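You operate a simulated robot arm through the tools that you are given. There is no shell and no other tool. Be economical: measure what you need, move in short steps, check, and stop when the job is done.

Carry out the task below with a simulated robot arm. There is one attempt and no reset: what you move stays moved.

## Task
Take the amber bottle with the black cap on the recharge bench and put it away on the bay two. Fetch the dropper bottle three and stand it on the recharge bench. Take the sample beaker on the ledge of the service board and put it away on the blue mat. Fetch the cork packer with blue ends and set it on top of the empty sack with the pink band. The order is free. Set down upright: amber bottle with the black cap, dropper bottle three, sample beaker.

It is judged by the outcome, as a careful person would: the job done as asked, and still so three seconds after it is handed in. It fails if anything else is knocked over, pushed out of place, dropped, spilled or broken. A push-on lid holds only when it is set on centred and level and pressed home; a screw cap is set on level and turned clockwise until tight.

## Robot
A 7-joint arm with a two-finger parallel gripper on a trunk, on a base that drives. Base frame: it is fixed to the floor where the robot stands at the start and does not move with it; the origin is under the middle of the robot, x ahead of it, y to its left, z up. Units: m, rad, N and s.
With the tool pointing down near the work surface it reaches from about 0.3 to 0.72 m from the robot's upright axis, wherever it stands. Its first joint turns from -2.897 to 2.897 rad. Places, roughly: amber bottle with the black cap [0.5, 0.25, 0.75]; bay two [-3.3, -1, 0.6]; blue mat (25x13 cm) [-1.8, 5.1, 0.8]; cork packer with blue ends [0.75, 3.25, 0.75]; dropper bottle three [0.5, 1, 1]; empty sack with the pink band [1.25, -1.75, 0.75]; recharge bench [0.7, 0.3, 0.8]; sample beaker [0.5, 1.25, 1]. Payload 1.57 kg.
The tool frame sits at the grasp point between the pads (the TCP): z along the fingers, y along the line on which they close. The tips reach 0.03 m beyond it. Largest opening 0.08 m; finger width 0.017, thickness 0.012; the body of the gripper, 0.04 by 0.082 m, starts 0.08 m behind the TCP.
Orientation is that of the tool frame in the base frame, as a unit quaternion [x, y, z, w]. With the fingers straight down and closing along the base's y, the tool's x points along the base's -x, its y along +y and its z along -z.

## Interface
- The arm moves only by the tool step_arm. Its argument "increments" is a list of rows, each a list of 3 entries, a list of its own where there are three numbers: the turn, a rotation vector about the tool's x, y, z in rad, then the shift along the tool's x, y, z in cm, then the closure, from 0 (fully open) to 1 (shut). In form: [[[rx, ry, rz], [x, y, z], claw], ...]. A call has 1 to 20 rows; each row shifts and turns the commanded pose from where the row before left it, along the tool's axes as they then stand. A row lasts 0.2 s, in which the tool goes at most 0.05 m and 0.15 rad; a call with a longer step from one row to the next is refused whole, and so is a gripper value outside its range. Where a pose cannot be reached the arm comes as near as it can. A force on the tool above 40 N (or 10 N above the force at the start of the call, whichever is more), or a blocked arm, ends the call early, and 0.2 s more pass. Each finger travels about 0.072 m/s and halts on what it meets, pressing with about 33 N; the grip force reading is that of the motor and also rises with nothing between the fingers. The clock runs only during rows and for 0.2 s after the last one: add rows that do not move to give the fingers time. It gives the time, the measured TCP pose, the force on the tool (base axes), the opening and the grip force at its end, in the units of the frame above (readings bear some noise), with the torque about the TCP (base axes, N m) and any sound that the robot's microphone picked up.
- Cameras (640 x 400 px; columns grow to the right, rows downward): "scene" is now at [-0.0002, 0.1449, 1.4367]; the picture's right is [0.05, -1.00, 0.00], its down [-0.39, -0.02, -0.92] and it looks along [0.92, 0.05, -0.39] (base axes); focal length 251 px, centre (320, 200). "wrist" rides on the gripper at [0.072, -0.007, -0.122] in the tool frame; the picture's right is [0.09, 1.00, 0.00], its down [-0.84, 0.08, -0.54] and it looks along [-0.54, 0.05, 0.84] (tool axes); focal length 238 px, centre (320, 200). There is no depth. A picture from a camera that has moved, and an enlarged one, comes with that camera's place and axes in the base frame and with its lens.
- capture(camera): a new picture of that camera. The clock stands still meanwhile.
- lift_body(by): slides the trunk up (or, below 0, down) by that many m; the arm and the scene camera ride with it, the base frame stays. It gives what a move gives, with no picture.
- steer(legs): drives the robot by 1 to 6 legs, each [ahead, left, turn to the left] in m, m and rad, along the robot's own axes; the way and the turn of a leg run together, so that a leg with both is an arc; at most 1.5 m and 3.142 rad a leg. The arm and the cameras ride along, it lands a little off, and it stops where it bumps. It gives what a move gives.
- aim_head(pan, tilt): turns the head with the scene camera to pan (to the left, within 1.501 rad either way) and tilt (down, from -0.506 to 1.204), counted from straight ahead of the robot. It gives what a move gives.
- enlarge(camera, box): a new picture of the part [left, top, right, bottom] of that camera's present view, enlarged. The clock stands still meanwhile.
- sign_off(): hands the job in; it is judged then, once.

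Go step by step. Nothing tells you exact positions but the pictures and the camera data: compare them with the known pose of the tool, close in by small moves and look again before you grip or let go. The budget is 165 turns and 120 pictures, counting those below and the enlarged ones. Unless the task says otherwise, let go and move clear before handing in.

The tools are called after "Request:" as name(argument=value, ...) on one line, values as JSON. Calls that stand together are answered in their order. step_arm: Moves the arm, as the interface text tells. Its arguments: {"type":"object","properties":{"increments":{"type":"array","items":{"type":"array"}}},"required":["increments"]} The other tools are called the same way: lift_body (by) slides the trunk up or down; steer (legs) drives the base; aim_head (pan, tilt) turns the head that bears the scene camera; capture (camera) takes a picture; enlarge (camera, box) takes an enlarged picture of a part of a camera's view; sign_off () hands the job in.

At the start:

```text
t: 0.0
tool_pos: [0.352, 0.2154, 1.1549]
tcp_rot: [-0.001, 1.0, 0.002, -0.003]
ft_force: [1.5, 0.9, -0.6]
ft_torque: [0.01, -0.01, -0.04]
gripper_width: 0.0801
grip_force: 0.1
trunk travel left (down, up): [-0.075, 0.04]
robot x, y, heading: [0.0026, -0.0035, 0.001]
head pan, tilt: [1.026, 1.101]
```

scene: 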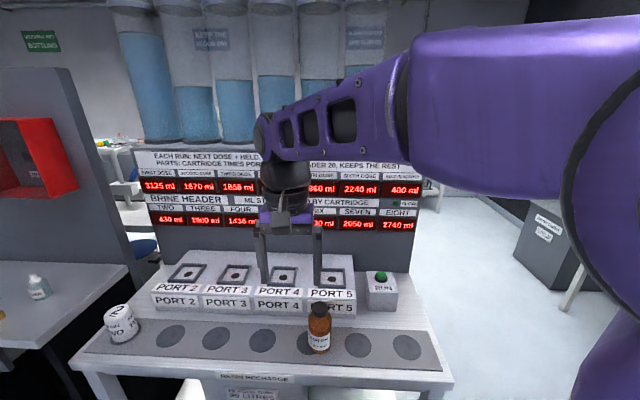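
wrist: 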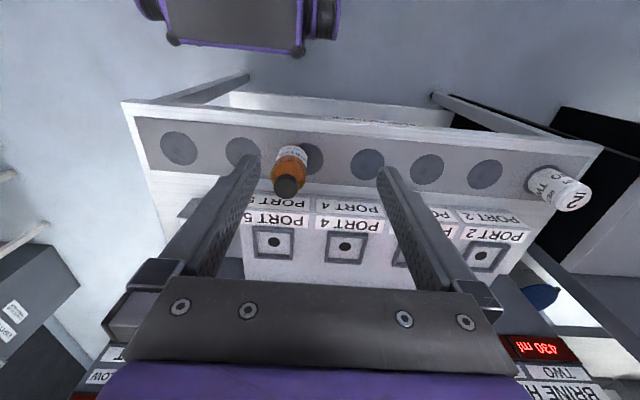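

I see the recharge bench with the amber bottle ahead of me, and a board on the left with a dropper bottle. I'll look around first.

Request:
aim_head(pan=1.2, tilt=0.4)

Request:
capture(camera="scene")

```text
t: 1.1
tool_pos: [0.3519, 0.2138, 1.1553]
tcp_rot: [0.0, 1.0, 0.001, -0.005]
ft_force: [0.1, 0.2, -0.5]
ft_torque: [0.04, 0.01, 0.03]
gripper_width: 0.08
grip_force: 0.2
trunk travel left (down, up): [-0.075, 0.04]
robot x, y, heading: [0.0015, -0.0004, 0.002]
head pan, tilt: [1.201, 0.4]
```

```text
117 pictures are left
camera scene: at [-0.0005, 0.1452, 1.4351], right [0.06, -1.0, 0.0], down [-0.41, -0.02, -0.91], along [0.91, 0.05, -0.41], focal length 251 px, centre (320, 200)
```

scene: 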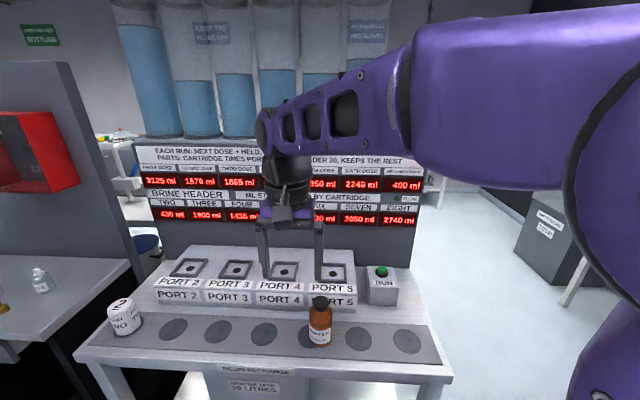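

The view hardly changed although the head reports a pan of 1.2. I'll take another picture to see whether the head really moves.

Request:
aim_head(pan=0.6, tilt=0.7)

Request:
capture(camera="scene")

```text
t: 2.1
tool_pos: [0.3514, 0.2149, 1.1543]
tcp_rot: [0.0, 1.0, 0.0, -0.004]
ft_force: [0.0, -0.8, -0.2]
ft_torque: [0.06, -0.02, 0.01]
gripper_width: 0.08
grip_force: 0.1
trunk travel left (down, up): [-0.075, 0.04]
robot x, y, heading: [-0.0048, -0.0007, -0.003]
head pan, tilt: [0.6, 0.7]
```

```text
116 pictures are left
camera scene: at [-0.0006, 0.1452, 1.4344], right [0.06, -1.0, 0.0], down [-0.41, -0.02, -0.91], along [0.91, 0.05, -0.41], focal length 251 px, centre (320, 200)
```

scene: 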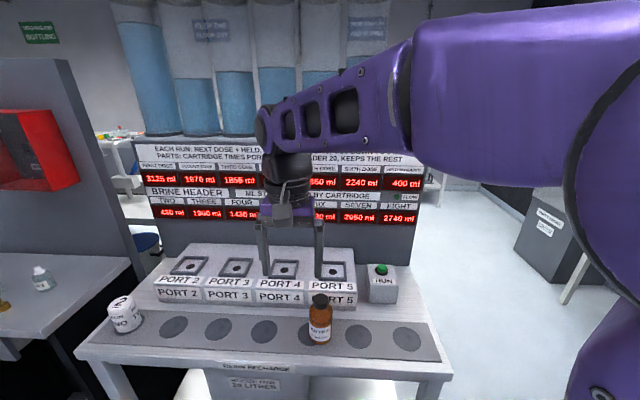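

The scene camera is fixed to the robot's front, so I have to look by turning the base. I'll back off a little and turn left to see the ledge.

Request:
steer(legs=[[-0.3, 0, 0], [0, 0, 0.9]])

Request:
capture(camera="scene")

```text
t: 6.5
tool_pos: [-0.2416, 0.4103, 1.1539]
tcp_rot: [-0.428, 0.904, -0.001, -0.005]
ft_force: [-0.4, -0.4, 0.4]
ft_torque: [0.01, 0.02, 0.01]
gripper_width: 0.08
grip_force: 0.1
trunk travel left (down, up): [-0.075, 0.04]
robot x, y, heading: [-0.2992, -0.0014, 0.884]
head pan, tilt: [0.6, 0.7]
```

```text
115 pictures are left
camera scene: at [-0.4126, 0.0933, 1.4313], right [0.8, -0.59, 0.0], down [-0.26, -0.36, -0.9], along [0.53, 0.72, -0.45], focal length 251 px, centre (320, 200)
```

scene: 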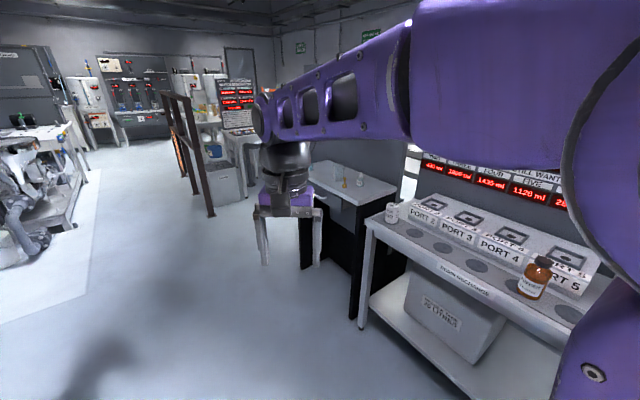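

The ledge left of the bench holds a small bottle and beaker. I continue scanning around to find the mat, bay and sack.

Request:
steer(legs=[[0, 0, 1.1]])

Request:
capture(camera="scene")

Request:
steer(legs=[[0, 0, 1.2]])

Request:
capture(camera="scene")

Request:
steer(legs=[[0, 0, 1.9]])

Request:
capture(camera="scene")

```text
t: 9.7
tool_pos: [-0.6356, 0.2384, 1.1529]
tcp_rot: [0.835, -0.551, 0.006, 0.005]
ft_force: [0.1, 0.2, 0.2]
ft_torque: [-0.01, 0.02, -0.04]
gripper_width: 0.0798
grip_force: 0.1
trunk travel left (down, up): [-0.075, 0.04]
robot x, y, heading: [-0.302, -0.0013, 1.977]
head pan, tilt: [0.6, 0.7]
```

```text
114 pictures are left
camera scene: at [-0.4349, -0.0561, 1.4267], right [0.9, 0.44, 0.0], down [0.22, -0.44, -0.87], along [-0.38, 0.78, -0.49], focal length 251 px, centre (320, 200)
```

scene: 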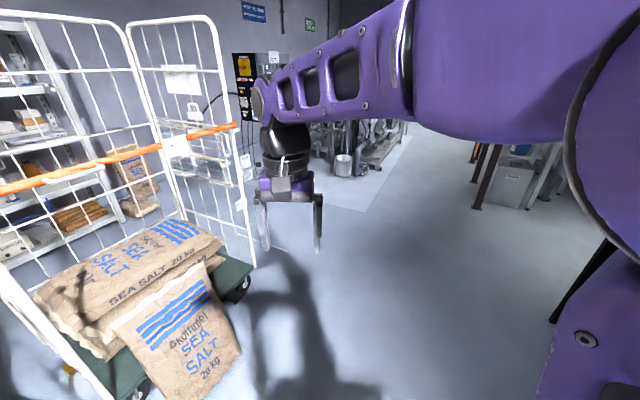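

```text
t: 13.1
tool_pos: [-0.6479, -0.2223, 1.1516]
tcp_rot: [1.0, 0.012, 0.011, 0.003]
ft_force: [0.8, -0.1, 0.0]
ft_torque: [0.02, -0.04, 0.0]
gripper_width: 0.0801
grip_force: 0.1
trunk travel left (down, up): [-0.075, 0.04]
robot x, y, heading: [-0.3006, -0.002, -3.119]
head pan, tilt: [0.6, 0.7]
```

```text
113 pictures are left
camera scene: at [-0.298, -0.1444, 1.4233], right [-0.08, 1.0, 0.0], down [0.52, 0.04, -0.85], along [-0.85, -0.07, -0.52], focal length 251 px, centre (320, 200)
```

scene: 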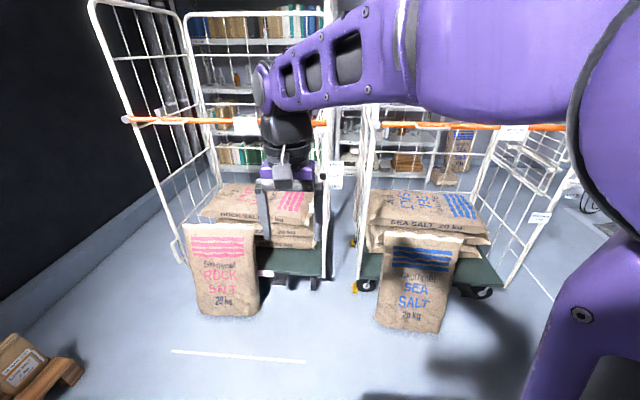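

```text
t: 18.2
tool_pos: [0.024, -0.2578, 1.15]
tcp_rot: [0.573, 0.819, 0.011, -0.01]
ft_force: [-0.5, -0.2, -0.3]
ft_torque: [-0.03, 0.0, -0.01]
gripper_width: 0.0803
grip_force: 0.1
trunk travel left (down, up): [-0.075, 0.04]
robot x, y, heading: [-0.3001, 0.0004, -1.224]
head pan, tilt: [0.6, 0.7]
```

```text
112 pictures are left
camera scene: at [-0.1659, 0.0514, 1.4205], right [-0.92, -0.4, 0.0], down [-0.22, 0.5, -0.84], along [0.33, -0.77, -0.55], focal length 251 px, centre (320, 200)
```

scene: 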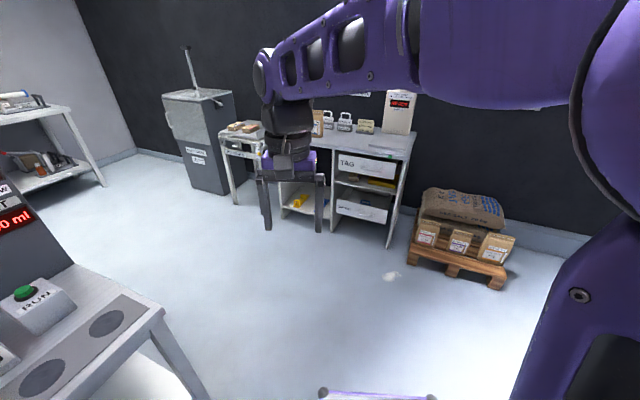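

The head camera is fixed and sags a little, but every picture reports its pose. The nearest job is the dropper bottle, so I'll face forward again and slide left to the ledge.

Request:
steer(legs=[[0, 0, 1.224], [0, 1.1, 0]])

Request:
capture(camera="scene")

Request:
capture(camera="wrist")

```text
t: 32.2
tool_pos: [0.0678, 1.3146, 1.1481]
tcp_rot: [0.006, 1.0, 0.004, -0.016]
ft_force: [-0.3, -0.8, 0.0]
ft_torque: [0.03, 0.02, 0.0]
gripper_width: 0.08
grip_force: 0.1
trunk travel left (down, up): [-0.075, 0.04]
robot x, y, heading: [-0.2931, 1.1057, -0.012]
head pan, tilt: [0.6, 0.7]
```

```text
111 pictures are left
camera scene: at [-0.2925, 1.2495, 1.4182], right [0.05, -1.0, 0.0], down [-0.57, -0.03, -0.82], along [0.82, 0.04, -0.57], focal length 251 px, centre (320, 200)
```

scene: 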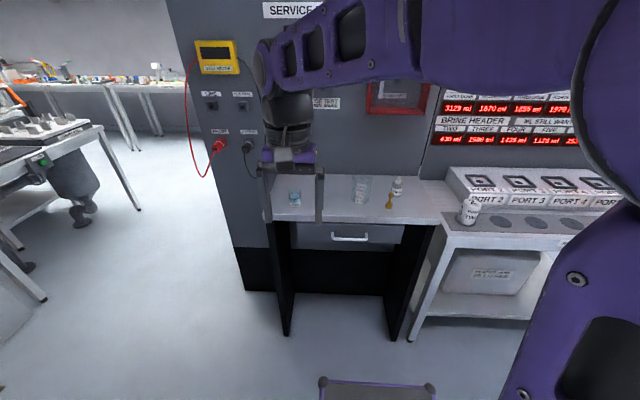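

```text
110 pictures are left
camera wrist: at [-0.0012, 1.3085, 1.2722], right [-0.08, 1.0, 0.01], down [0.86, 0.06, 0.51], along [0.51, 0.05, -0.86], focal length 238 px, centre (320, 200)
```

wrist: 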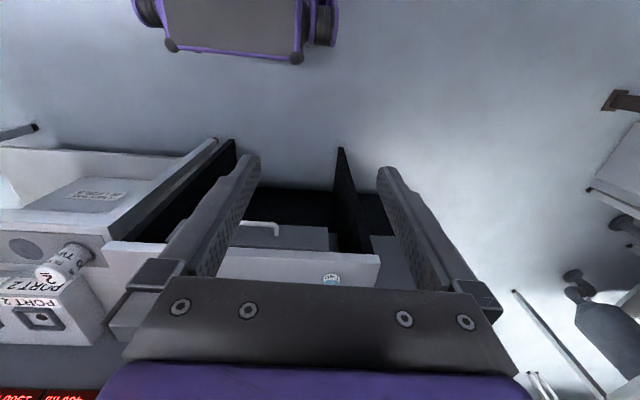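

Several objects stand on the ledge; I'll zoom in to tell them apart.

Request:
enlarge(camera="scene", box=[250, 150, 490, 250])

Request:
steer(legs=[[0.25, 0, 0]])

Request:
capture(camera="scene")

Request:
capture(camera="wrist")

```text
2.67 times, centred on (370, 200) of scene
camera zoom: at [-0.2925, 1.2495, 1.4182], right [0.05, -1.0, 0.0], down [-0.57, -0.03, -0.82], along [0.82, 0.04, -0.57], focal length 668 px, centre (187, 200)
```

zoom: 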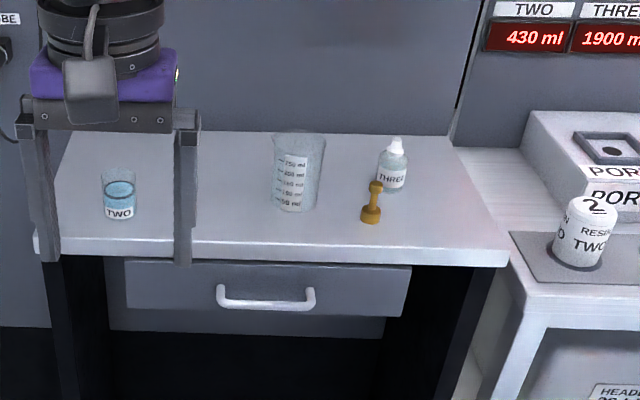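

```text
t: 34.0
tool_pos: [0.3161, 1.3122, 1.1469]
tcp_rot: [0.007, 1.0, 0.005, -0.018]
ft_force: [-0.9, 0.0, -0.4]
ft_torque: [-0.01, -0.05, 0.02]
gripper_width: 0.08
grip_force: 0.0
trunk travel left (down, up): [-0.075, 0.04]
robot x, y, heading: [-0.0427, 1.107, -0.01]
head pan, tilt: [0.6, 0.7]
```

```text
108 pictures are left
camera scene: at [-0.0447, 1.2477, 1.4176], right [0.06, -1.0, 0.0], down [-0.58, -0.03, -0.82], along [0.82, 0.05, -0.58], focal length 251 px, centre (320, 200)
```

scene: 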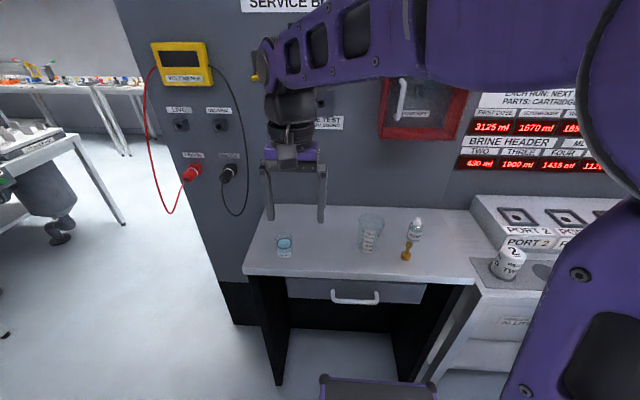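

```text
107 pictures are left
camera wrist: at [0.2478, 1.3057, 1.2713], right [-0.08, 1.0, 0.01], down [0.86, 0.06, 0.51], along [0.51, 0.05, -0.86], focal length 238 px, centre (320, 200)
```

wrist: 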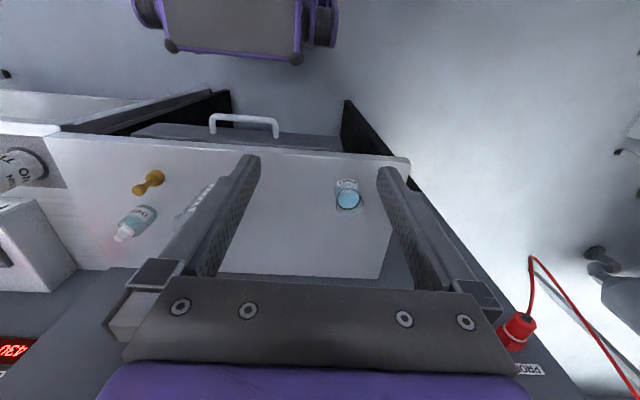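

Two beaker-like vessels stand here, a small labelled one with blue liquid and a tall graduated one. I'll zoom in on both.

Request:
enlarge(camera="scene", box=[264, 222, 314, 264])

Request:
enlarge(camera="scene", box=[345, 205, 435, 265])

Request:
enlarge(camera="wrist", box=[320, 165, 380, 220])

```text
9.52 times, centred on (289, 243) of scene
camera zoom: at [-0.0447, 1.2477, 1.4176], right [0.06, -1.0, 0.0], down [-0.58, -0.03, -0.82], along [0.82, 0.05, -0.58], focal length 2387 px, centre (615, -210)
```

zoom: 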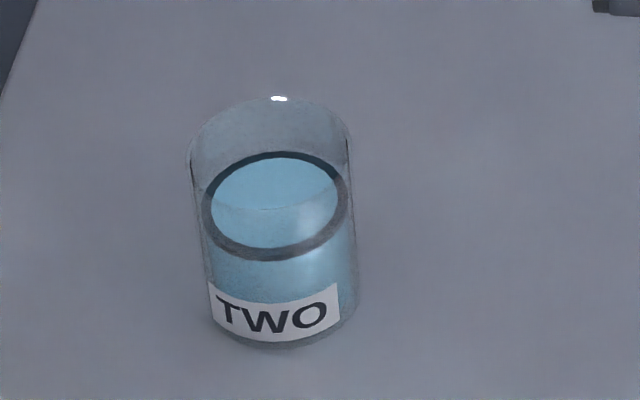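

```text
6.67 times, centred on (390, 235) of scene
camera zoom: at [-0.0447, 1.2477, 1.4176], right [0.06, -1.0, 0.0], down [-0.58, -0.03, -0.82], along [0.82, 0.05, -0.58], focal length 1671 px, centre (-147, -33)
```

zoom: 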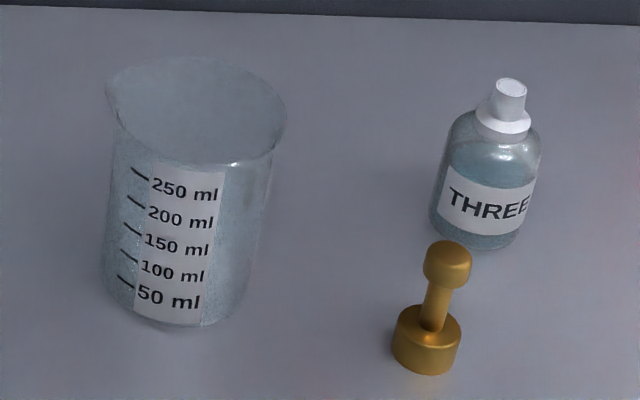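

```text
7.27 times, centred on (350, 192) of wrist
camera zoom: at [0.2478, 1.3057, 1.2713], right [-0.08, 1.0, 0.01], down [0.86, 0.06, 0.51], along [0.51, 0.05, -0.86], focal length 1734 px, centre (102, 254)
```

zoom: 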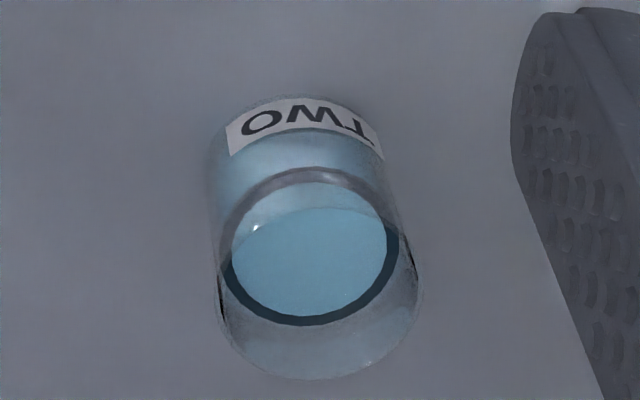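

The bottle labelled THREE stands near (0.51, 1.00), with a brass weight just in front of it. I'll level the tool and move above it to check with the wrist camera.

Request:
step_arm(increments=[[[0.01, -0.036, 0], [0, 0, 0], 0], [[0, 0, 0], [-1.7, -3.9, 0], 0], [[0, 0, 0], [-1.7, -3.9, 0], 0], [[0, 0, 0], [-1.7, -3.9, 0], 0], [[0, 0, 0], [-1.7, -3.9, 0], 0], [[0, 0, 0], [-1.7, -3.9, 0], 0], [[0, 0, 0], [-1.7, -3.9, 0], 0], [[0, 0, 0], [-1.7, -3.9, 0], 0], [[0, 0, 0], [-1.7, -3.9, 0], 0], [[0, 0, 0], [0, 0, 3], 0], [[0, 0, 0], [0, 0, 2], 0], [[0, 0, 0], [0, 0, 0], 0]])

Request:
capture(camera="wrist")

Request:
capture(camera="scene")

```text
t: 36.6
tool_pos: [0.4478, 0.9982, 1.0965]
tcp_rot: [0.007, 1.0, -0.001, -0.001]
ft_force: [0.6, 0.4, 0.4]
ft_torque: [-0.01, 0.03, 0.01]
gripper_width: 0.0802
grip_force: 0.0
trunk travel left (down, up): [-0.075, 0.04]
robot x, y, heading: [-0.0428, 1.1055, -0.013]
head pan, tilt: [0.6, 0.7]
```

```text
103 pictures are left
camera wrist: at [0.3756, 0.9936, 1.2189], right [-0.08, 1.0, 0.0], down [0.84, 0.07, 0.54], along [0.54, 0.04, -0.84], focal length 238 px, centre (320, 200)
```

wrist: 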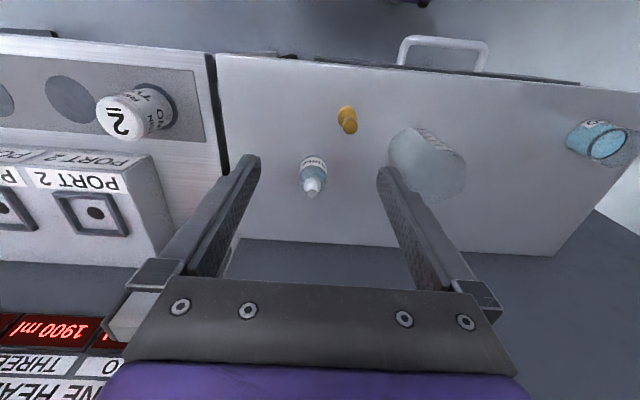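

```text
102 pictures are left
camera scene: at [-0.0618, 1.2901, 1.4102], right [0.56, -0.83, 0.0], down [-0.54, -0.36, -0.76], along [0.64, 0.43, -0.64], focal length 251 px, centre (320, 200)
```

scene: 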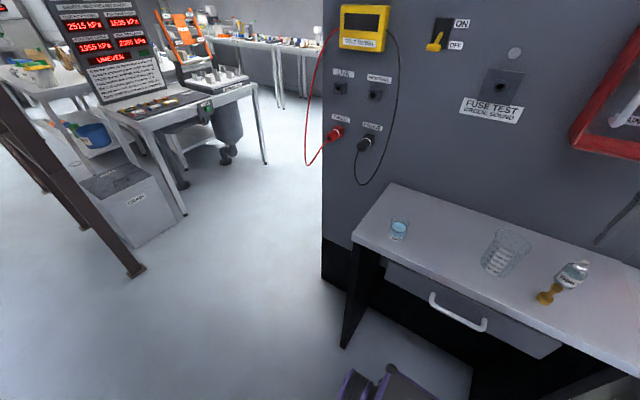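

The head does turn, but only while the arm runs. The bottle seems to be at about (0.535, 0.997); I move closer and look again.

Request:
step_arm(increments=[[[0, 0, 0], [-4, 0, 2], 0], [[0, 0, 0], [-3, 0, 3], 0], [[0, 0, 0], [0, 0, 2], 0], [[0, 0, 0], [0, 0, 0], 0]])

Request:
capture(camera="wrist")

```text
t: 37.6
tool_pos: [0.5169, 0.9967, 1.0267]
tcp_rot: [0.006, 1.0, -0.001, -0.001]
ft_force: [-0.8, -0.5, -0.1]
ft_torque: [0.0, 0.02, 0.01]
gripper_width: 0.08
grip_force: 0.1
trunk travel left (down, up): [-0.075, 0.04]
robot x, y, heading: [-0.0397, 1.1062, -0.013]
head pan, tilt: [0.6, 0.7]
```

```text
101 pictures are left
camera wrist: at [0.4458, 0.9925, 1.149], right [-0.08, 1.0, 0.0], down [0.84, 0.07, 0.54], along [0.54, 0.04, -0.84], focal length 238 px, centre (320, 200)
```

wrist: 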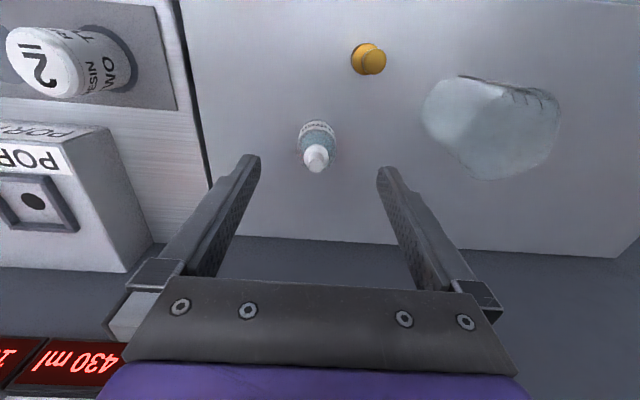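

The bottle lies about 1 cm further ahead and 4 mm to the right. I correct and descend around it in part.

Request:
step_arm(increments=[[[0, 0, 0], [-1.2, -0.4, 2], 0], [[0, 0, 0], [0, 0, 3], 0], [[0, 0, 0], [0, 0, 3], 0], [[0, 0, 0], [0, 0, 1.5], 0], [[0, 0, 0], [0, 0, 0], 0]])

Request:
capture(camera="wrist")

Request:
capture(camera="scene")

```text
t: 38.8
tool_pos: [0.5308, 0.9915, 0.9327]
tcp_rot: [0.007, 1.0, -0.001, 0.0]
ft_force: [-0.4, -0.4, -0.3]
ft_torque: [0.02, -0.01, -0.02]
gripper_width: 0.0798
grip_force: 0.0
trunk travel left (down, up): [-0.075, 0.04]
robot x, y, heading: [-0.0401, 1.1034, -0.004]
head pan, tilt: [0.6, 0.7]
```

```text
100 pictures are left
camera wrist: at [0.4581, 0.9873, 1.0545], right [-0.08, 1.0, 0.0], down [0.84, 0.07, 0.54], along [0.54, 0.04, -0.84], focal length 238 px, centre (320, 200)
```

wrist: 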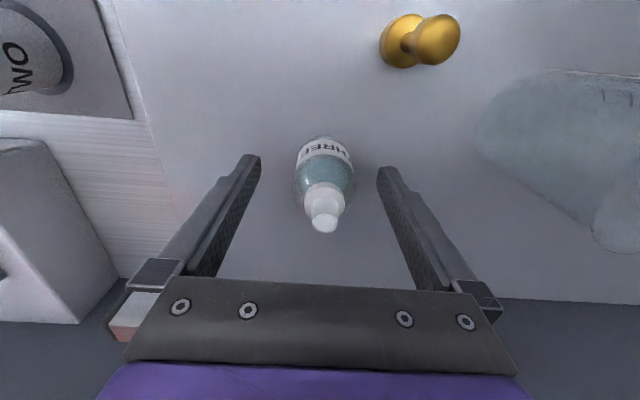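

```text
99 pictures are left
camera scene: at [-0.0618, 1.2901, 1.4102], right [0.56, -0.83, 0.0], down [-0.54, -0.36, -0.76], along [0.64, 0.43, -0.64], focal length 251 px, centre (320, 200)
```

scene: 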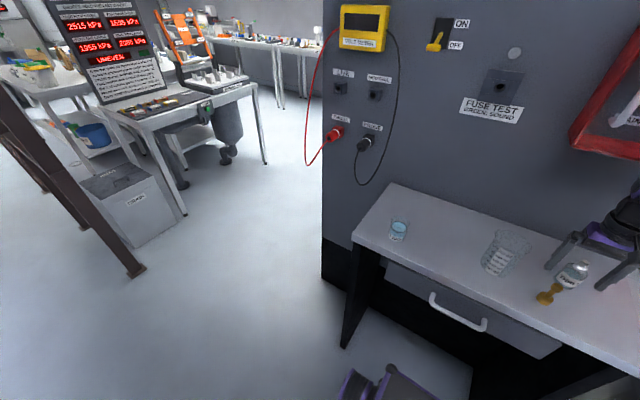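

The bottle is centred between the fingers. I lower 1.5 cm and close gently.

Request:
step_arm(increments=[[[0, 0, 0], [0, 0.1, 1.0], 0], [[0, 0, 0], [0, 0, 0.5], 0], [[0, 0, 0], [0, 0, 0], 0.25], [[0, 0, 0], [0, 0, 0], 0.4], [[0, 0, 0], [0, 0, 0], 0.55], [[0, 0, 0], [0, 0, 0], 0.55], [[0, 0, 0], [0, 0, 0], 0.55]])

Request:
capture(camera="wrist")

```text
t: 40.4
tool_pos: [0.5298, 0.9937, 0.9167]
tcp_rot: [0.006, 1.0, 0.0, -0.001]
ft_force: [-0.3, -0.6, -0.9]
ft_torque: [-0.03, 0.01, 0.02]
gripper_width: 0.0386
grip_force: 32.8
trunk travel left (down, up): [-0.075, 0.04]
robot x, y, heading: [-0.0418, 1.0994, -0.009]
head pan, tilt: [0.6, 0.7]
```

```text
98 pictures are left
camera wrist: at [0.4577, 0.9887, 1.0393], right [-0.08, 1.0, 0.0], down [0.84, 0.07, 0.54], along [0.54, 0.04, -0.84], focal length 238 px, centre (320, 200)
```

wrist: 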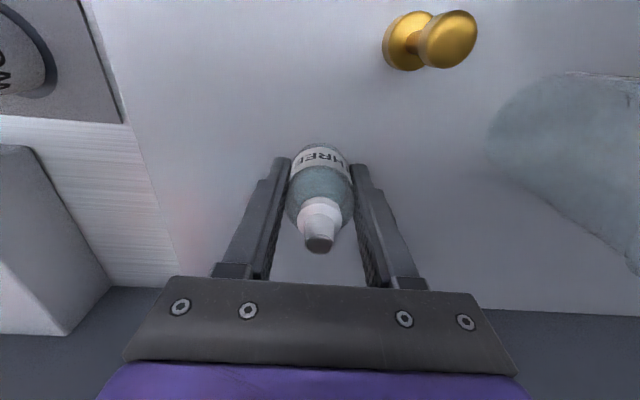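

The bottle is held. I lift it, pull back and drive right to the bench.

Request:
step_arm(increments=[[[0, 0, 0], [0, 0, -2], 0.55], [[0, 0, 0], [0, 0, -4], 0.55], [[0, 0, 0], [0, 0, -4], 0.55], [[0, 0, 0], [0, 0, -4], 0.55], [[0, 0, 0], [2, 0, -4], 0.55], [[0, 0, 0], [4, 0, -2], 0.55], [[0, 0, 0], [4, 0, 0], 0.55], [[0, 0, 0], [4, 2, 0], 0.55], [[0, 0, 0], [3, 2, 0], 0.55], [[0, 0, 0], [0, 0, 0], 0.55]])

Request:
aim_head(pan=0, tilt=0.6)

Request:
steer(legs=[[-0.1, 0, 0], [0, -0.78, 0]])

Request:
step_arm(increments=[[[0, 0, 0], [0, 0, 0], 0.55], [[0, 0, 0], [0, 0, 0], 0.55], [[0, 0, 0], [0, 0, 0], 0.55]])

Request:
capture(camera="scene")

Request:
capture(camera="wrist")

```text
t: 42.6
tool_pos: [0.3647, 1.0333, 1.0992]
tcp_rot: [0.009, 1.0, 0.002, -0.021]
ft_force: [-0.6, 1.2, -0.6]
ft_torque: [0.01, 0.03, 0.0]
gripper_width: 0.0383
grip_force: 33.2
trunk travel left (down, up): [-0.075, 0.04]
robot x, y, heading: [-0.0403, 1.1036, -0.013]
head pan, tilt: [0.6, 0.7]
```

```text
t: 43.6
tool_pos: [0.3624, 1.034, 1.0998]
tcp_rot: [0.007, 1.0, 0.002, -0.02]
ft_force: [0.8, -0.3, -0.7]
ft_torque: [-0.03, 0.0, 0.0]
gripper_width: 0.0382
grip_force: 33.0
trunk travel left (down, up): [-0.075, 0.04]
robot x, y, heading: [-0.0397, 1.1055, -0.009]
head pan, tilt: [0.0, 0.6]
```

```text
t: 52.4
tool_pos: [0.2561, 0.2455, 1.1017]
tcp_rot: [0.006, 1.0, 0.002, -0.018]
ft_force: [0.1, 0.4, -0.4]
ft_torque: [0.0, -0.03, -0.02]
gripper_width: 0.0383
grip_force: 33.2
trunk travel left (down, up): [-0.075, 0.04]
robot x, y, heading: [-0.1453, 0.3101, -0.006]
head pan, tilt: [0.0, 0.6]
```

```text
t: 53.2
tool_pos: [0.2566, 0.2458, 1.0999]
tcp_rot: [0.007, 1.0, 0.001, -0.021]
ft_force: [-0.5, 0.0, -0.2]
ft_torque: [-0.01, 0.0, 0.0]
gripper_width: 0.0386
grip_force: 33.1
trunk travel left (down, up): [-0.075, 0.04]
robot x, y, heading: [-0.1509, 0.3087, -0.008]
head pan, tilt: [0.0, 0.6]
```

```text
97 pictures are left
camera scene: at [-0.1684, 0.5034, 1.4176], right [0.58, -0.82, 0.0], down [-0.47, -0.33, -0.82], along [0.67, 0.47, -0.58], focal length 251 px, centre (320, 200)
```

scene: 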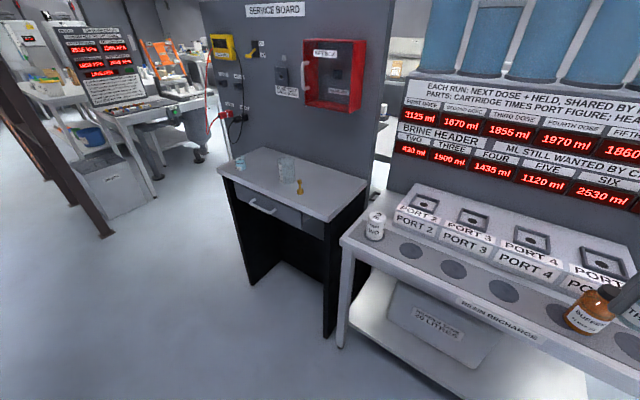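

```text
96 pictures are left
camera wrist: at [0.1884, 0.2397, 1.2247], right [-0.08, 1.0, 0.01], down [0.86, 0.06, 0.51], along [0.51, 0.05, -0.86], focal length 238 px, centre (320, 200)
```

wrist: 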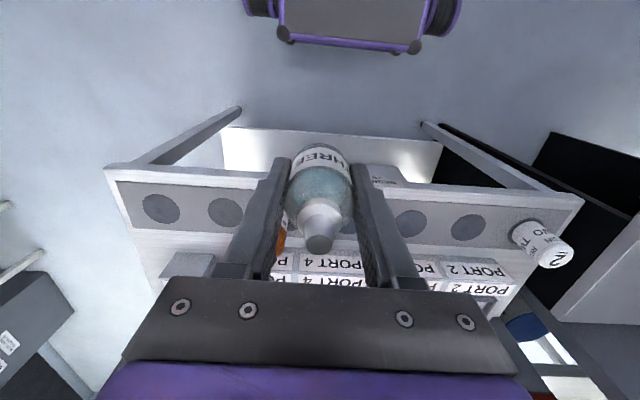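

I hold the dropper bottle; a clear spot on the bench plate is near (0.50, 0.39), between the circles. I drive closer and move the bottle above it.

Request:
steer(legs=[[0.13, 0, 0]])

Request:
step_arm(increments=[[[0, 0, 0], [-2, 3, 0], 0.55], [[0, 0, 0], [-3, 4, 1], 0.55], [[0, 0, 0], [-3, 4, 1], 0.55], [[0, 0, 0], [-3, 3, 2], 0.55], [[0, 0, 0], [0, 0, 4], 0.55], [[0, 0, 0], [0, 0, 4], 0.55], [[0, 0, 0], [0, 0, 0], 0.55]])

Request:
capture(camera="wrist")

Request:
capture(camera="scene")

```text
t: 54.5
tool_pos: [0.3856, 0.2442, 1.0993]
tcp_rot: [0.006, 1.0, 0.002, -0.021]
ft_force: [-0.3, 0.4, -0.7]
ft_torque: [0.0, -0.04, 0.0]
gripper_width: 0.0382
grip_force: 32.8
trunk travel left (down, up): [-0.075, 0.04]
robot x, y, heading: [-0.0178, 0.311, -0.012]
head pan, tilt: [0.0, 0.6]
```

```text
refused: row 2 steps farther than a row can; nothing moved
```

```text
95 pictures are left
camera wrist: at [0.3183, 0.2388, 1.2246], right [-0.08, 1.0, 0.01], down [0.86, 0.06, 0.51], along [0.5, 0.05, -0.86], focal length 238 px, centre (320, 200)
```

wrist: 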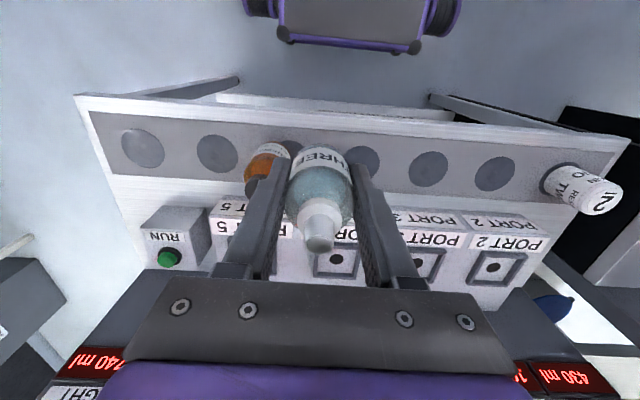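

```text
94 pictures are left
camera scene: at [-0.0384, 0.5023, 1.4183], right [0.58, -0.82, 0.0], down [-0.47, -0.33, -0.82], along [0.67, 0.47, -0.57], focal length 251 px, centre (320, 200)
```

scene: 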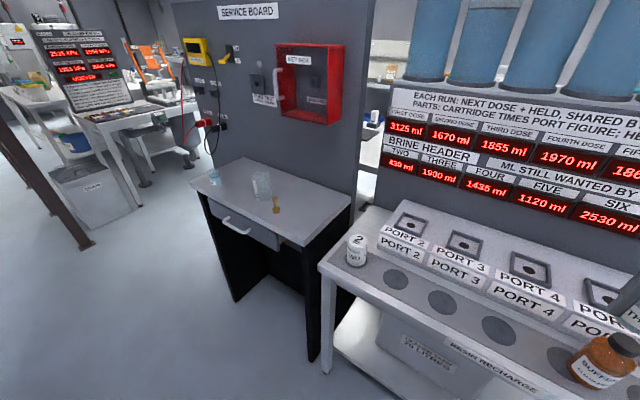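

I repeat the move with shorter rows.

Request:
step_arm(increments=[[[0, 0, 0], [-2, 3, 0], 0.55], [[0, 0, 0], [-2.5, 3.6, 1], 0.55], [[0, 0, 0], [-2.5, 3.6, 1], 0.55], [[0, 0, 0], [-2.5, 3.6, 1], 0.55], [[0, 0, 0], [-1.5, 1.8, 3], 0.55], [[0, 0, 0], [0, 0, 4], 0.55], [[0, -0.04, 0], [0, 0, 4], 0.55], [[0, 0, 0], [0, 0, 4], 0.55], [[0, 0, 0], [0, 0, 0], 0.55]])

Request:
capture(camera="wrist")

Request:
capture(camera="scene")

```text
t: 56.5
tool_pos: [0.4921, 0.4007, 0.9161]
tcp_rot: [0.006, 1.0, 0.002, -0.001]
ft_force: [0.3, -0.4, -1.1]
ft_torque: [0.01, 0.0, 0.01]
gripper_width: 0.0383
grip_force: 33.1
trunk travel left (down, up): [-0.075, 0.04]
robot x, y, heading: [-0.0186, 0.308, -0.009]
head pan, tilt: [0.0, 0.6]
```

```text
93 pictures are left
camera wrist: at [0.4202, 0.3943, 1.0379], right [-0.08, 1.0, 0.0], down [0.84, 0.07, 0.54], along [0.54, 0.05, -0.84], focal length 238 px, centre (320, 200)
```

wrist: 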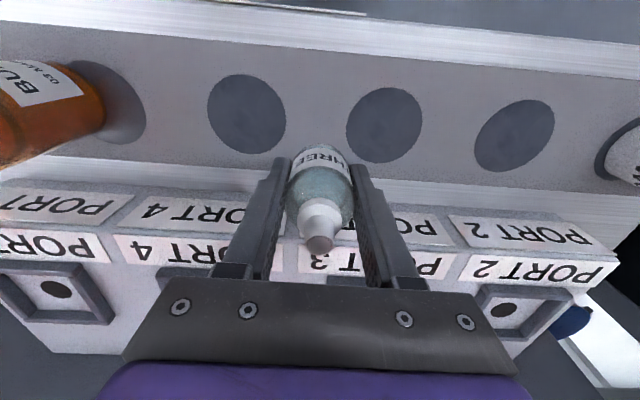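

```text
92 pictures are left
camera scene: at [-0.0219, 0.4507, 1.4188], right [-0.01, -1.0, 0.0], down [-0.57, 0.0, -0.82], along [0.82, -0.01, -0.57], focal length 251 px, centre (320, 200)
```

scene: 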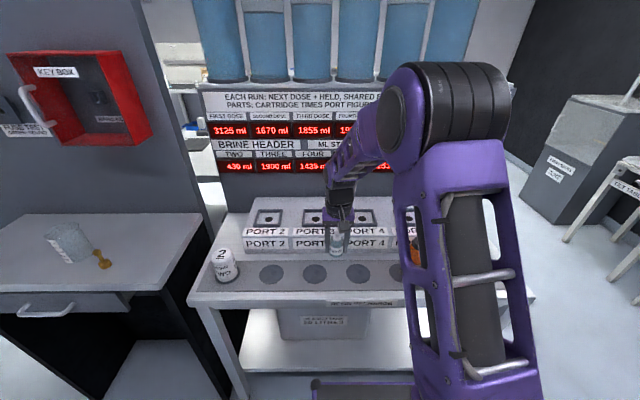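

The bottle hangs over the gap between two circles. I lower it in stages, feeling for contact.

Request:
step_arm(increments=[[[0, 0, 0], [0, 0, 3], 0.55], [[0, 0, 0], [0, 0, 2.5], 0.55], [[0, 0, 0], [0, 0, 1], 0.55], [[0, 0, 0], [0, 0, 0], 0.55]])

Request:
capture(camera="wrist")

Request:
enlarge(camera="scene", box=[260, 190, 420, 290])

```text
t: 57.5
tool_pos: [0.4914, 0.4006, 0.8512]
tcp_rot: [0.005, 1.0, 0.002, -0.001]
ft_force: [-0.2, 0.0, 0.5]
ft_torque: [0.0, -0.02, 0.03]
gripper_width: 0.0383
grip_force: 32.9
trunk travel left (down, up): [-0.075, 0.04]
robot x, y, heading: [-0.023, 0.3057, -0.01]
head pan, tilt: [0.0, 0.6]
```

```text
91 pictures are left
camera wrist: at [0.4193, 0.3947, 0.9729], right [-0.08, 1.0, 0.0], down [0.84, 0.07, 0.54], along [0.54, 0.05, -0.84], focal length 238 px, centre (320, 200)
```

wrist: 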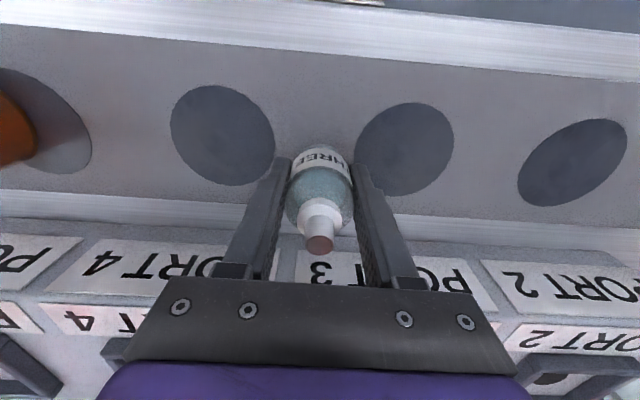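

```text
4.00 times, centred on (340, 240) of scene
camera zoom: at [-0.022, 0.4507, 1.4188], right [-0.01, -1.0, 0.0], down [-0.56, 0.0, -0.83], along [0.82, -0.01, -0.56], focal length 1002 px, centre (240, 40)
```

zoom: 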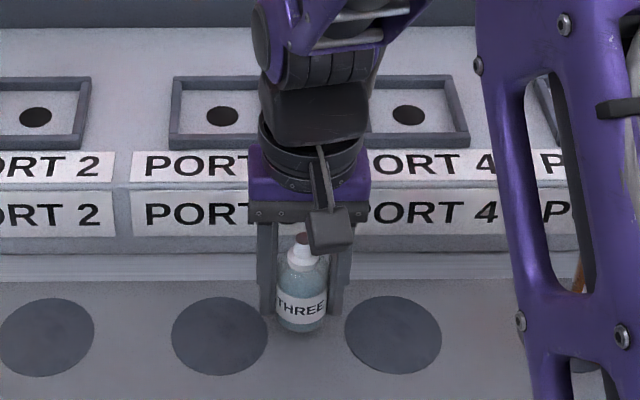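

Contact must be close, so I step down in small increments and read the force.

Request:
step_arm(increments=[[[0, 0, 0], [0, 0, 0.3], 0.55], [[0, 0, 0], [0, 0, 0.3], 0.55]])

Request:
step_arm(increments=[[[0, 0, 0], [0, 0, 0.3], 0.55], [[0, 0, 0], [0, 0, 0.2], 0.55]])

Request:
enlarge(camera="scene", box=[300, 220, 380, 280])

```text
t: 58.1
tool_pos: [0.4918, 0.3992, 0.8436]
tcp_rot: [0.006, 1.0, 0.002, -0.001]
ft_force: [0.5, 0.4, 0.1]
ft_torque: [0.0, 0.0, 0.02]
gripper_width: 0.0384
grip_force: 33.0
trunk travel left (down, up): [-0.075, 0.04]
robot x, y, heading: [-0.0217, 0.3103, -0.008]
head pan, tilt: [0.0, 0.6]
```

```text
t: 58.7
tool_pos: [0.4919, 0.4008, 0.8414]
tcp_rot: [0.007, 1.0, 0.002, 0.0]
ft_force: [-3.0, -0.6, 11.2]
ft_torque: [-0.1, 0.08, 0.01]
gripper_width: 0.0382
grip_force: 33.2
trunk travel left (down, up): [-0.075, 0.04]
robot x, y, heading: [-0.02, 0.3128, -0.008]
head pan, tilt: [0.0, 0.6]
```

```text
6.67 times, centred on (340, 250) of scene
camera zoom: at [-0.0229, 0.4506, 1.4191], right [-0.01, -1.0, 0.0], down [-0.56, 0.0, -0.83], along [0.83, -0.01, -0.56], focal length 1671 px, centre (187, -133)
```

zoom: 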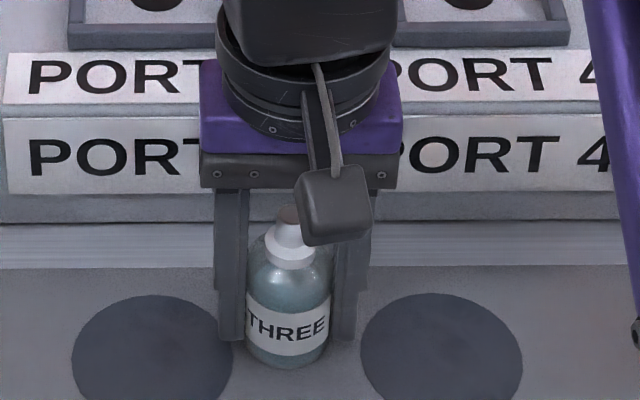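

The bottle has touched down upright. I let go, and rise clear.

Request:
step_arm(increments=[[[0, 0, 0], [0, 0, -0.1], 0.5], [[0, 0, 0], [0, 0, 0], 0.3], [[0, 0, 0], [0, 0, 0], 0], [[0, 0, 0], [0, 0, 0], 0], [[0, 0, 0], [0, 0, -2], 0], [[0, 0, 0], [0, 0, -3], 0], [[0, 0, 0], [0, 0, -4], 0], [[0, 0, 0], [0, 0, -4], 0], [[0, 0, 0], [0, 0, 0], 0]])

Request:
capture(camera="wrist")

```text
t: 60.7
tool_pos: [0.4909, 0.3998, 0.9705]
tcp_rot: [0.006, 1.0, 0.002, -0.001]
ft_force: [-0.2, -0.6, -0.2]
ft_torque: [0.01, -0.03, 0.0]
gripper_width: 0.0799
grip_force: 0.0
trunk travel left (down, up): [-0.075, 0.04]
robot x, y, heading: [-0.0194, 0.306, -0.005]
head pan, tilt: [0.0, 0.6]
```

```text
88 pictures are left
camera wrist: at [0.4185, 0.3949, 1.093], right [-0.08, 1.0, 0.0], down [0.84, 0.07, 0.54], along [0.54, 0.05, -0.84], focal length 238 px, centre (320, 200)
```

wrist: 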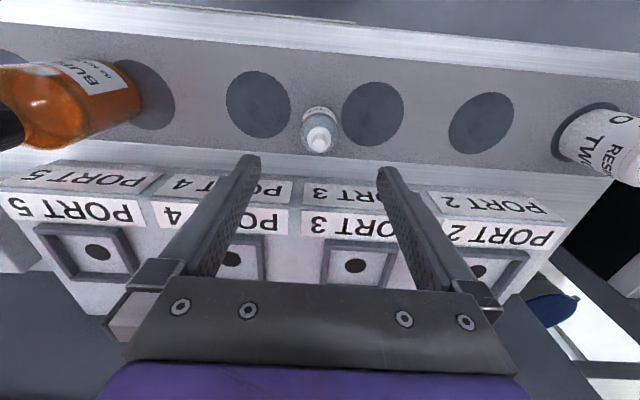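

The dropper bottle stands well. Next I move over the amber bottle, about 23 cm to the right.

Request:
step_arm(increments=[[[0, 0, 0], [0, 0, -4], 0], [[0, 0, 0], [0, 0, -4], 0], [[0, 0, 0], [0, -4.6, 0], 0], [[0, 0, 0], [0, -4.6, 0], 0], [[0, 0, 0], [0, -4.6, 0], 0], [[0, 0, 0], [0, -4.6, 0], 0], [[0, 0, 0], [0, -4.6, 0], 0], [[0, 0, 0], [0, 0, 0], 0]])

Request:
capture(camera="wrist")

Request:
capture(camera="scene")

```text
t: 62.5
tool_pos: [0.4891, 0.1695, 1.0519]
tcp_rot: [0.006, 1.0, 0.002, -0.001]
ft_force: [-0.1, -0.2, -0.3]
ft_torque: [0.02, -0.01, -0.01]
gripper_width: 0.0798
grip_force: 0.0
trunk travel left (down, up): [-0.075, 0.04]
robot x, y, heading: [-0.0206, 0.3107, -0.006]
head pan, tilt: [0.0, 0.6]
```

```text
87 pictures are left
camera wrist: at [0.417, 0.1643, 1.173], right [-0.08, 1.0, 0.0], down [0.84, 0.07, 0.54], along [0.54, 0.05, -0.84], focal length 238 px, centre (320, 200)
```

wrist: 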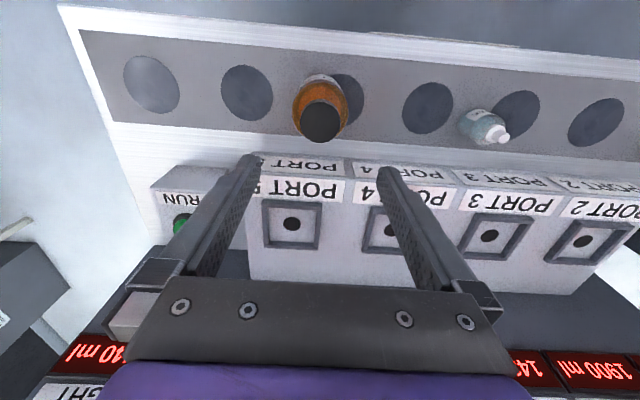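

```text
86 pictures are left
camera scene: at [-0.022, 0.4506, 1.4188], right [-0.01, -1.0, 0.0], down [-0.56, 0.0, -0.83], along [0.83, -0.01, -0.56], focal length 251 px, centre (320, 200)
```

scene: 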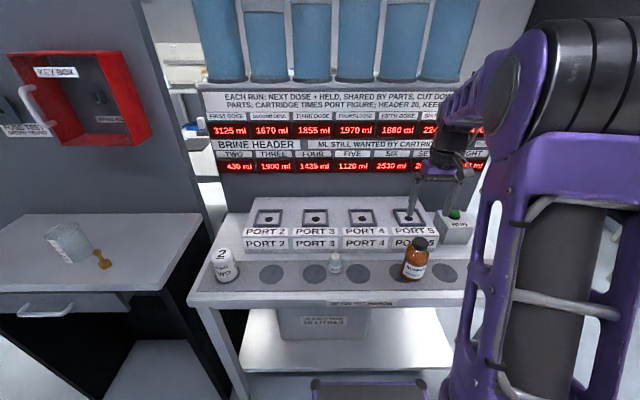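

The amber bottle is centred laterally and some 7 mm nearer to me. I correct, then descend around it in part.

Request:
step_arm(increments=[[[0, 0, 0], [0.7, 0, 2], 0], [[0, 0, 0], [0, 0, 3.5], 0], [[0, 0, 0], [0, 0, 3.5], 0], [[0, 0, 0], [0, 0, 3], 0], [[0, 0, 0], [0, 0, 0], 0]])

Request:
capture(camera="wrist")

```text
t: 63.7
tool_pos: [0.4814, 0.1708, 0.9295]
tcp_rot: [0.005, 1.0, 0.002, -0.001]
ft_force: [-0.6, -0.2, 0.2]
ft_torque: [-0.02, -0.03, 0.02]
gripper_width: 0.08
grip_force: 0.3
trunk travel left (down, up): [-0.075, 0.04]
robot x, y, heading: [-0.0176, 0.3107, -0.009]
head pan, tilt: [0.0, 0.6]
```

```text
85 pictures are left
camera wrist: at [0.4096, 0.165, 1.0521], right [-0.08, 1.0, 0.0], down [0.84, 0.06, 0.54], along [0.54, 0.05, -0.84], focal length 238 px, centre (320, 200)
```

wrist: 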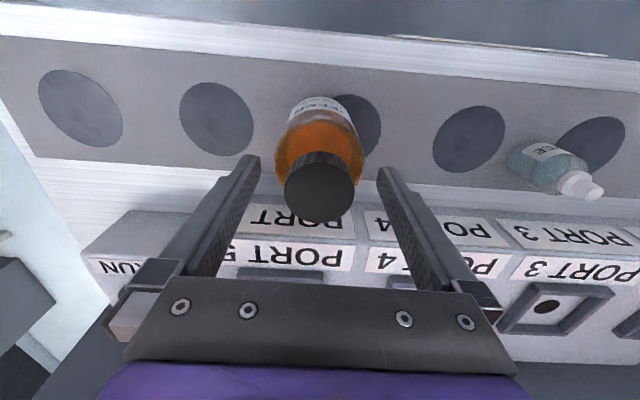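

Alignment is good. I go down to mid-body and close.

Request:
step_arm(increments=[[[0, 0, 0], [-0.3, 0, 3], 0], [[0, 0, 0], [0, 0, 3], 0], [[0, 0, 0], [0, 0, 2], 0], [[0, 0, 0], [0, 0, 0], 0], [[0, 0, 0], [0, 0, 0], 0.15], [[0, 0, 0], [0, 0, 0], 0.3], [[0, 0, 0], [0, 0, 0], 0.45], [[0, 0, 0], [0, 0, 0], 0.45], [[0, 0, 0], [0, 0, 0], 0.45]])

Request:
capture(camera="wrist")

```text
t: 64.5
tool_pos: [0.4883, 0.1696, 0.8594]
tcp_rot: [0.006, 1.0, 0.0, 0.006]
ft_force: [-6.6, 1.4, 21.8]
ft_torque: [-0.11, -0.1, -0.06]
gripper_width: 0.0801
grip_force: 0.0
trunk travel left (down, up): [-0.075, 0.04]
robot x, y, heading: [-0.0209, 0.3081, -0.008]
head pan, tilt: [0.0, 0.6]
stopped in row 4: the force on the tool passed its limit at 43 N (the readings are from after the stop); the commanded pose is now the measured one
```

```text
84 pictures are left
camera wrist: at [0.4141, 0.1647, 0.9804], right [-0.08, 1.0, 0.0], down [0.83, 0.07, 0.55], along [0.55, 0.04, -0.83], focal length 238 px, centre (320, 200)
```

wrist: 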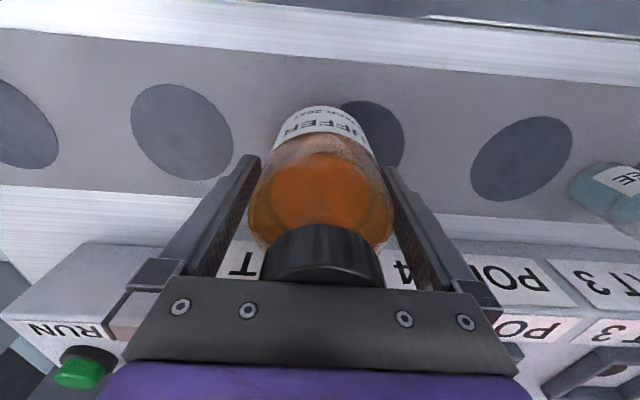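

The cap touched the palm and the arm stopped. I back up 8 mm, which is still around the body, and grip there.

Request:
step_arm(increments=[[[0, 0, 0], [0, 0, -0.5], 0], [[0, -0.012, 0], [0, 0, -0.4], 0], [[0, 0, 0], [0.3, 0, 0], 0], [[0, 0, 0], [0, 0, 0], 0]])

Request:
capture(camera="wrist")

```text
t: 65.5
tool_pos: [0.4848, 0.1703, 0.8649]
tcp_rot: [0.006, 1.0, 0.001, 0.01]
ft_force: [-0.3, -0.1, -0.3]
ft_torque: [0.02, 0.02, 0.01]
gripper_width: 0.0798
grip_force: 0.1
trunk travel left (down, up): [-0.075, 0.04]
robot x, y, heading: [-0.018, 0.313, -0.006]
head pan, tilt: [0.0, 0.6]
```

```text
83 pictures are left
camera wrist: at [0.4099, 0.1647, 0.9854], right [-0.08, 1.0, 0.0], down [0.83, 0.07, 0.56], along [0.56, 0.04, -0.83], focal length 238 px, centre (320, 200)
```

wrist: 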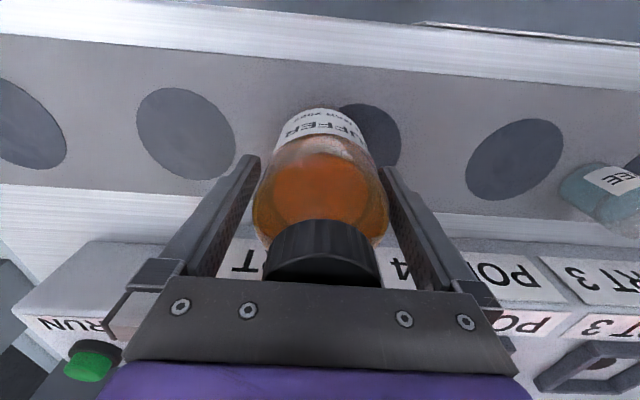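

The bottle is upright and free between the fingers. I level the tool and close.

Request:
step_arm(increments=[[[0, 0.022, 0], [0, 0, -0.1], 0], [[0, 0, 0], [0, 0, 0], 0], [[0, 0, 0], [0, 0, 0], 0.15], [[0, 0, 0], [0, 0, 0], 0.3], [[0, 0, 0], [0, 0, 0], 0.45], [[0, 0, 0], [0, 0, 0], 0.45], [[0, 0, 0], [0, 0, 0], 0.45]])

Request:
capture(camera="wrist")

```text
t: 67.1
tool_pos: [0.4858, 0.169, 0.8666]
tcp_rot: [0.006, 1.0, 0.001, -0.001]
ft_force: [-0.4, 0.5, 1.4]
ft_torque: [-0.07, -0.02, 0.01]
gripper_width: 0.0627
grip_force: 32.9
trunk travel left (down, up): [-0.075, 0.04]
robot x, y, heading: [-0.0152, 0.3115, -0.007]
head pan, tilt: [0.0, 0.6]
```

```text
82 pictures are left
camera wrist: at [0.4129, 0.1646, 0.9882], right [-0.08, 1.0, 0.0], down [0.84, 0.07, 0.54], along [0.54, 0.04, -0.84], focal length 238 px, centre (320, 200)
```

wrist: 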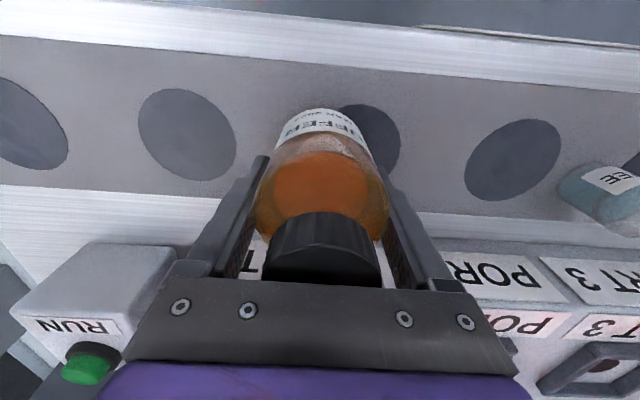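

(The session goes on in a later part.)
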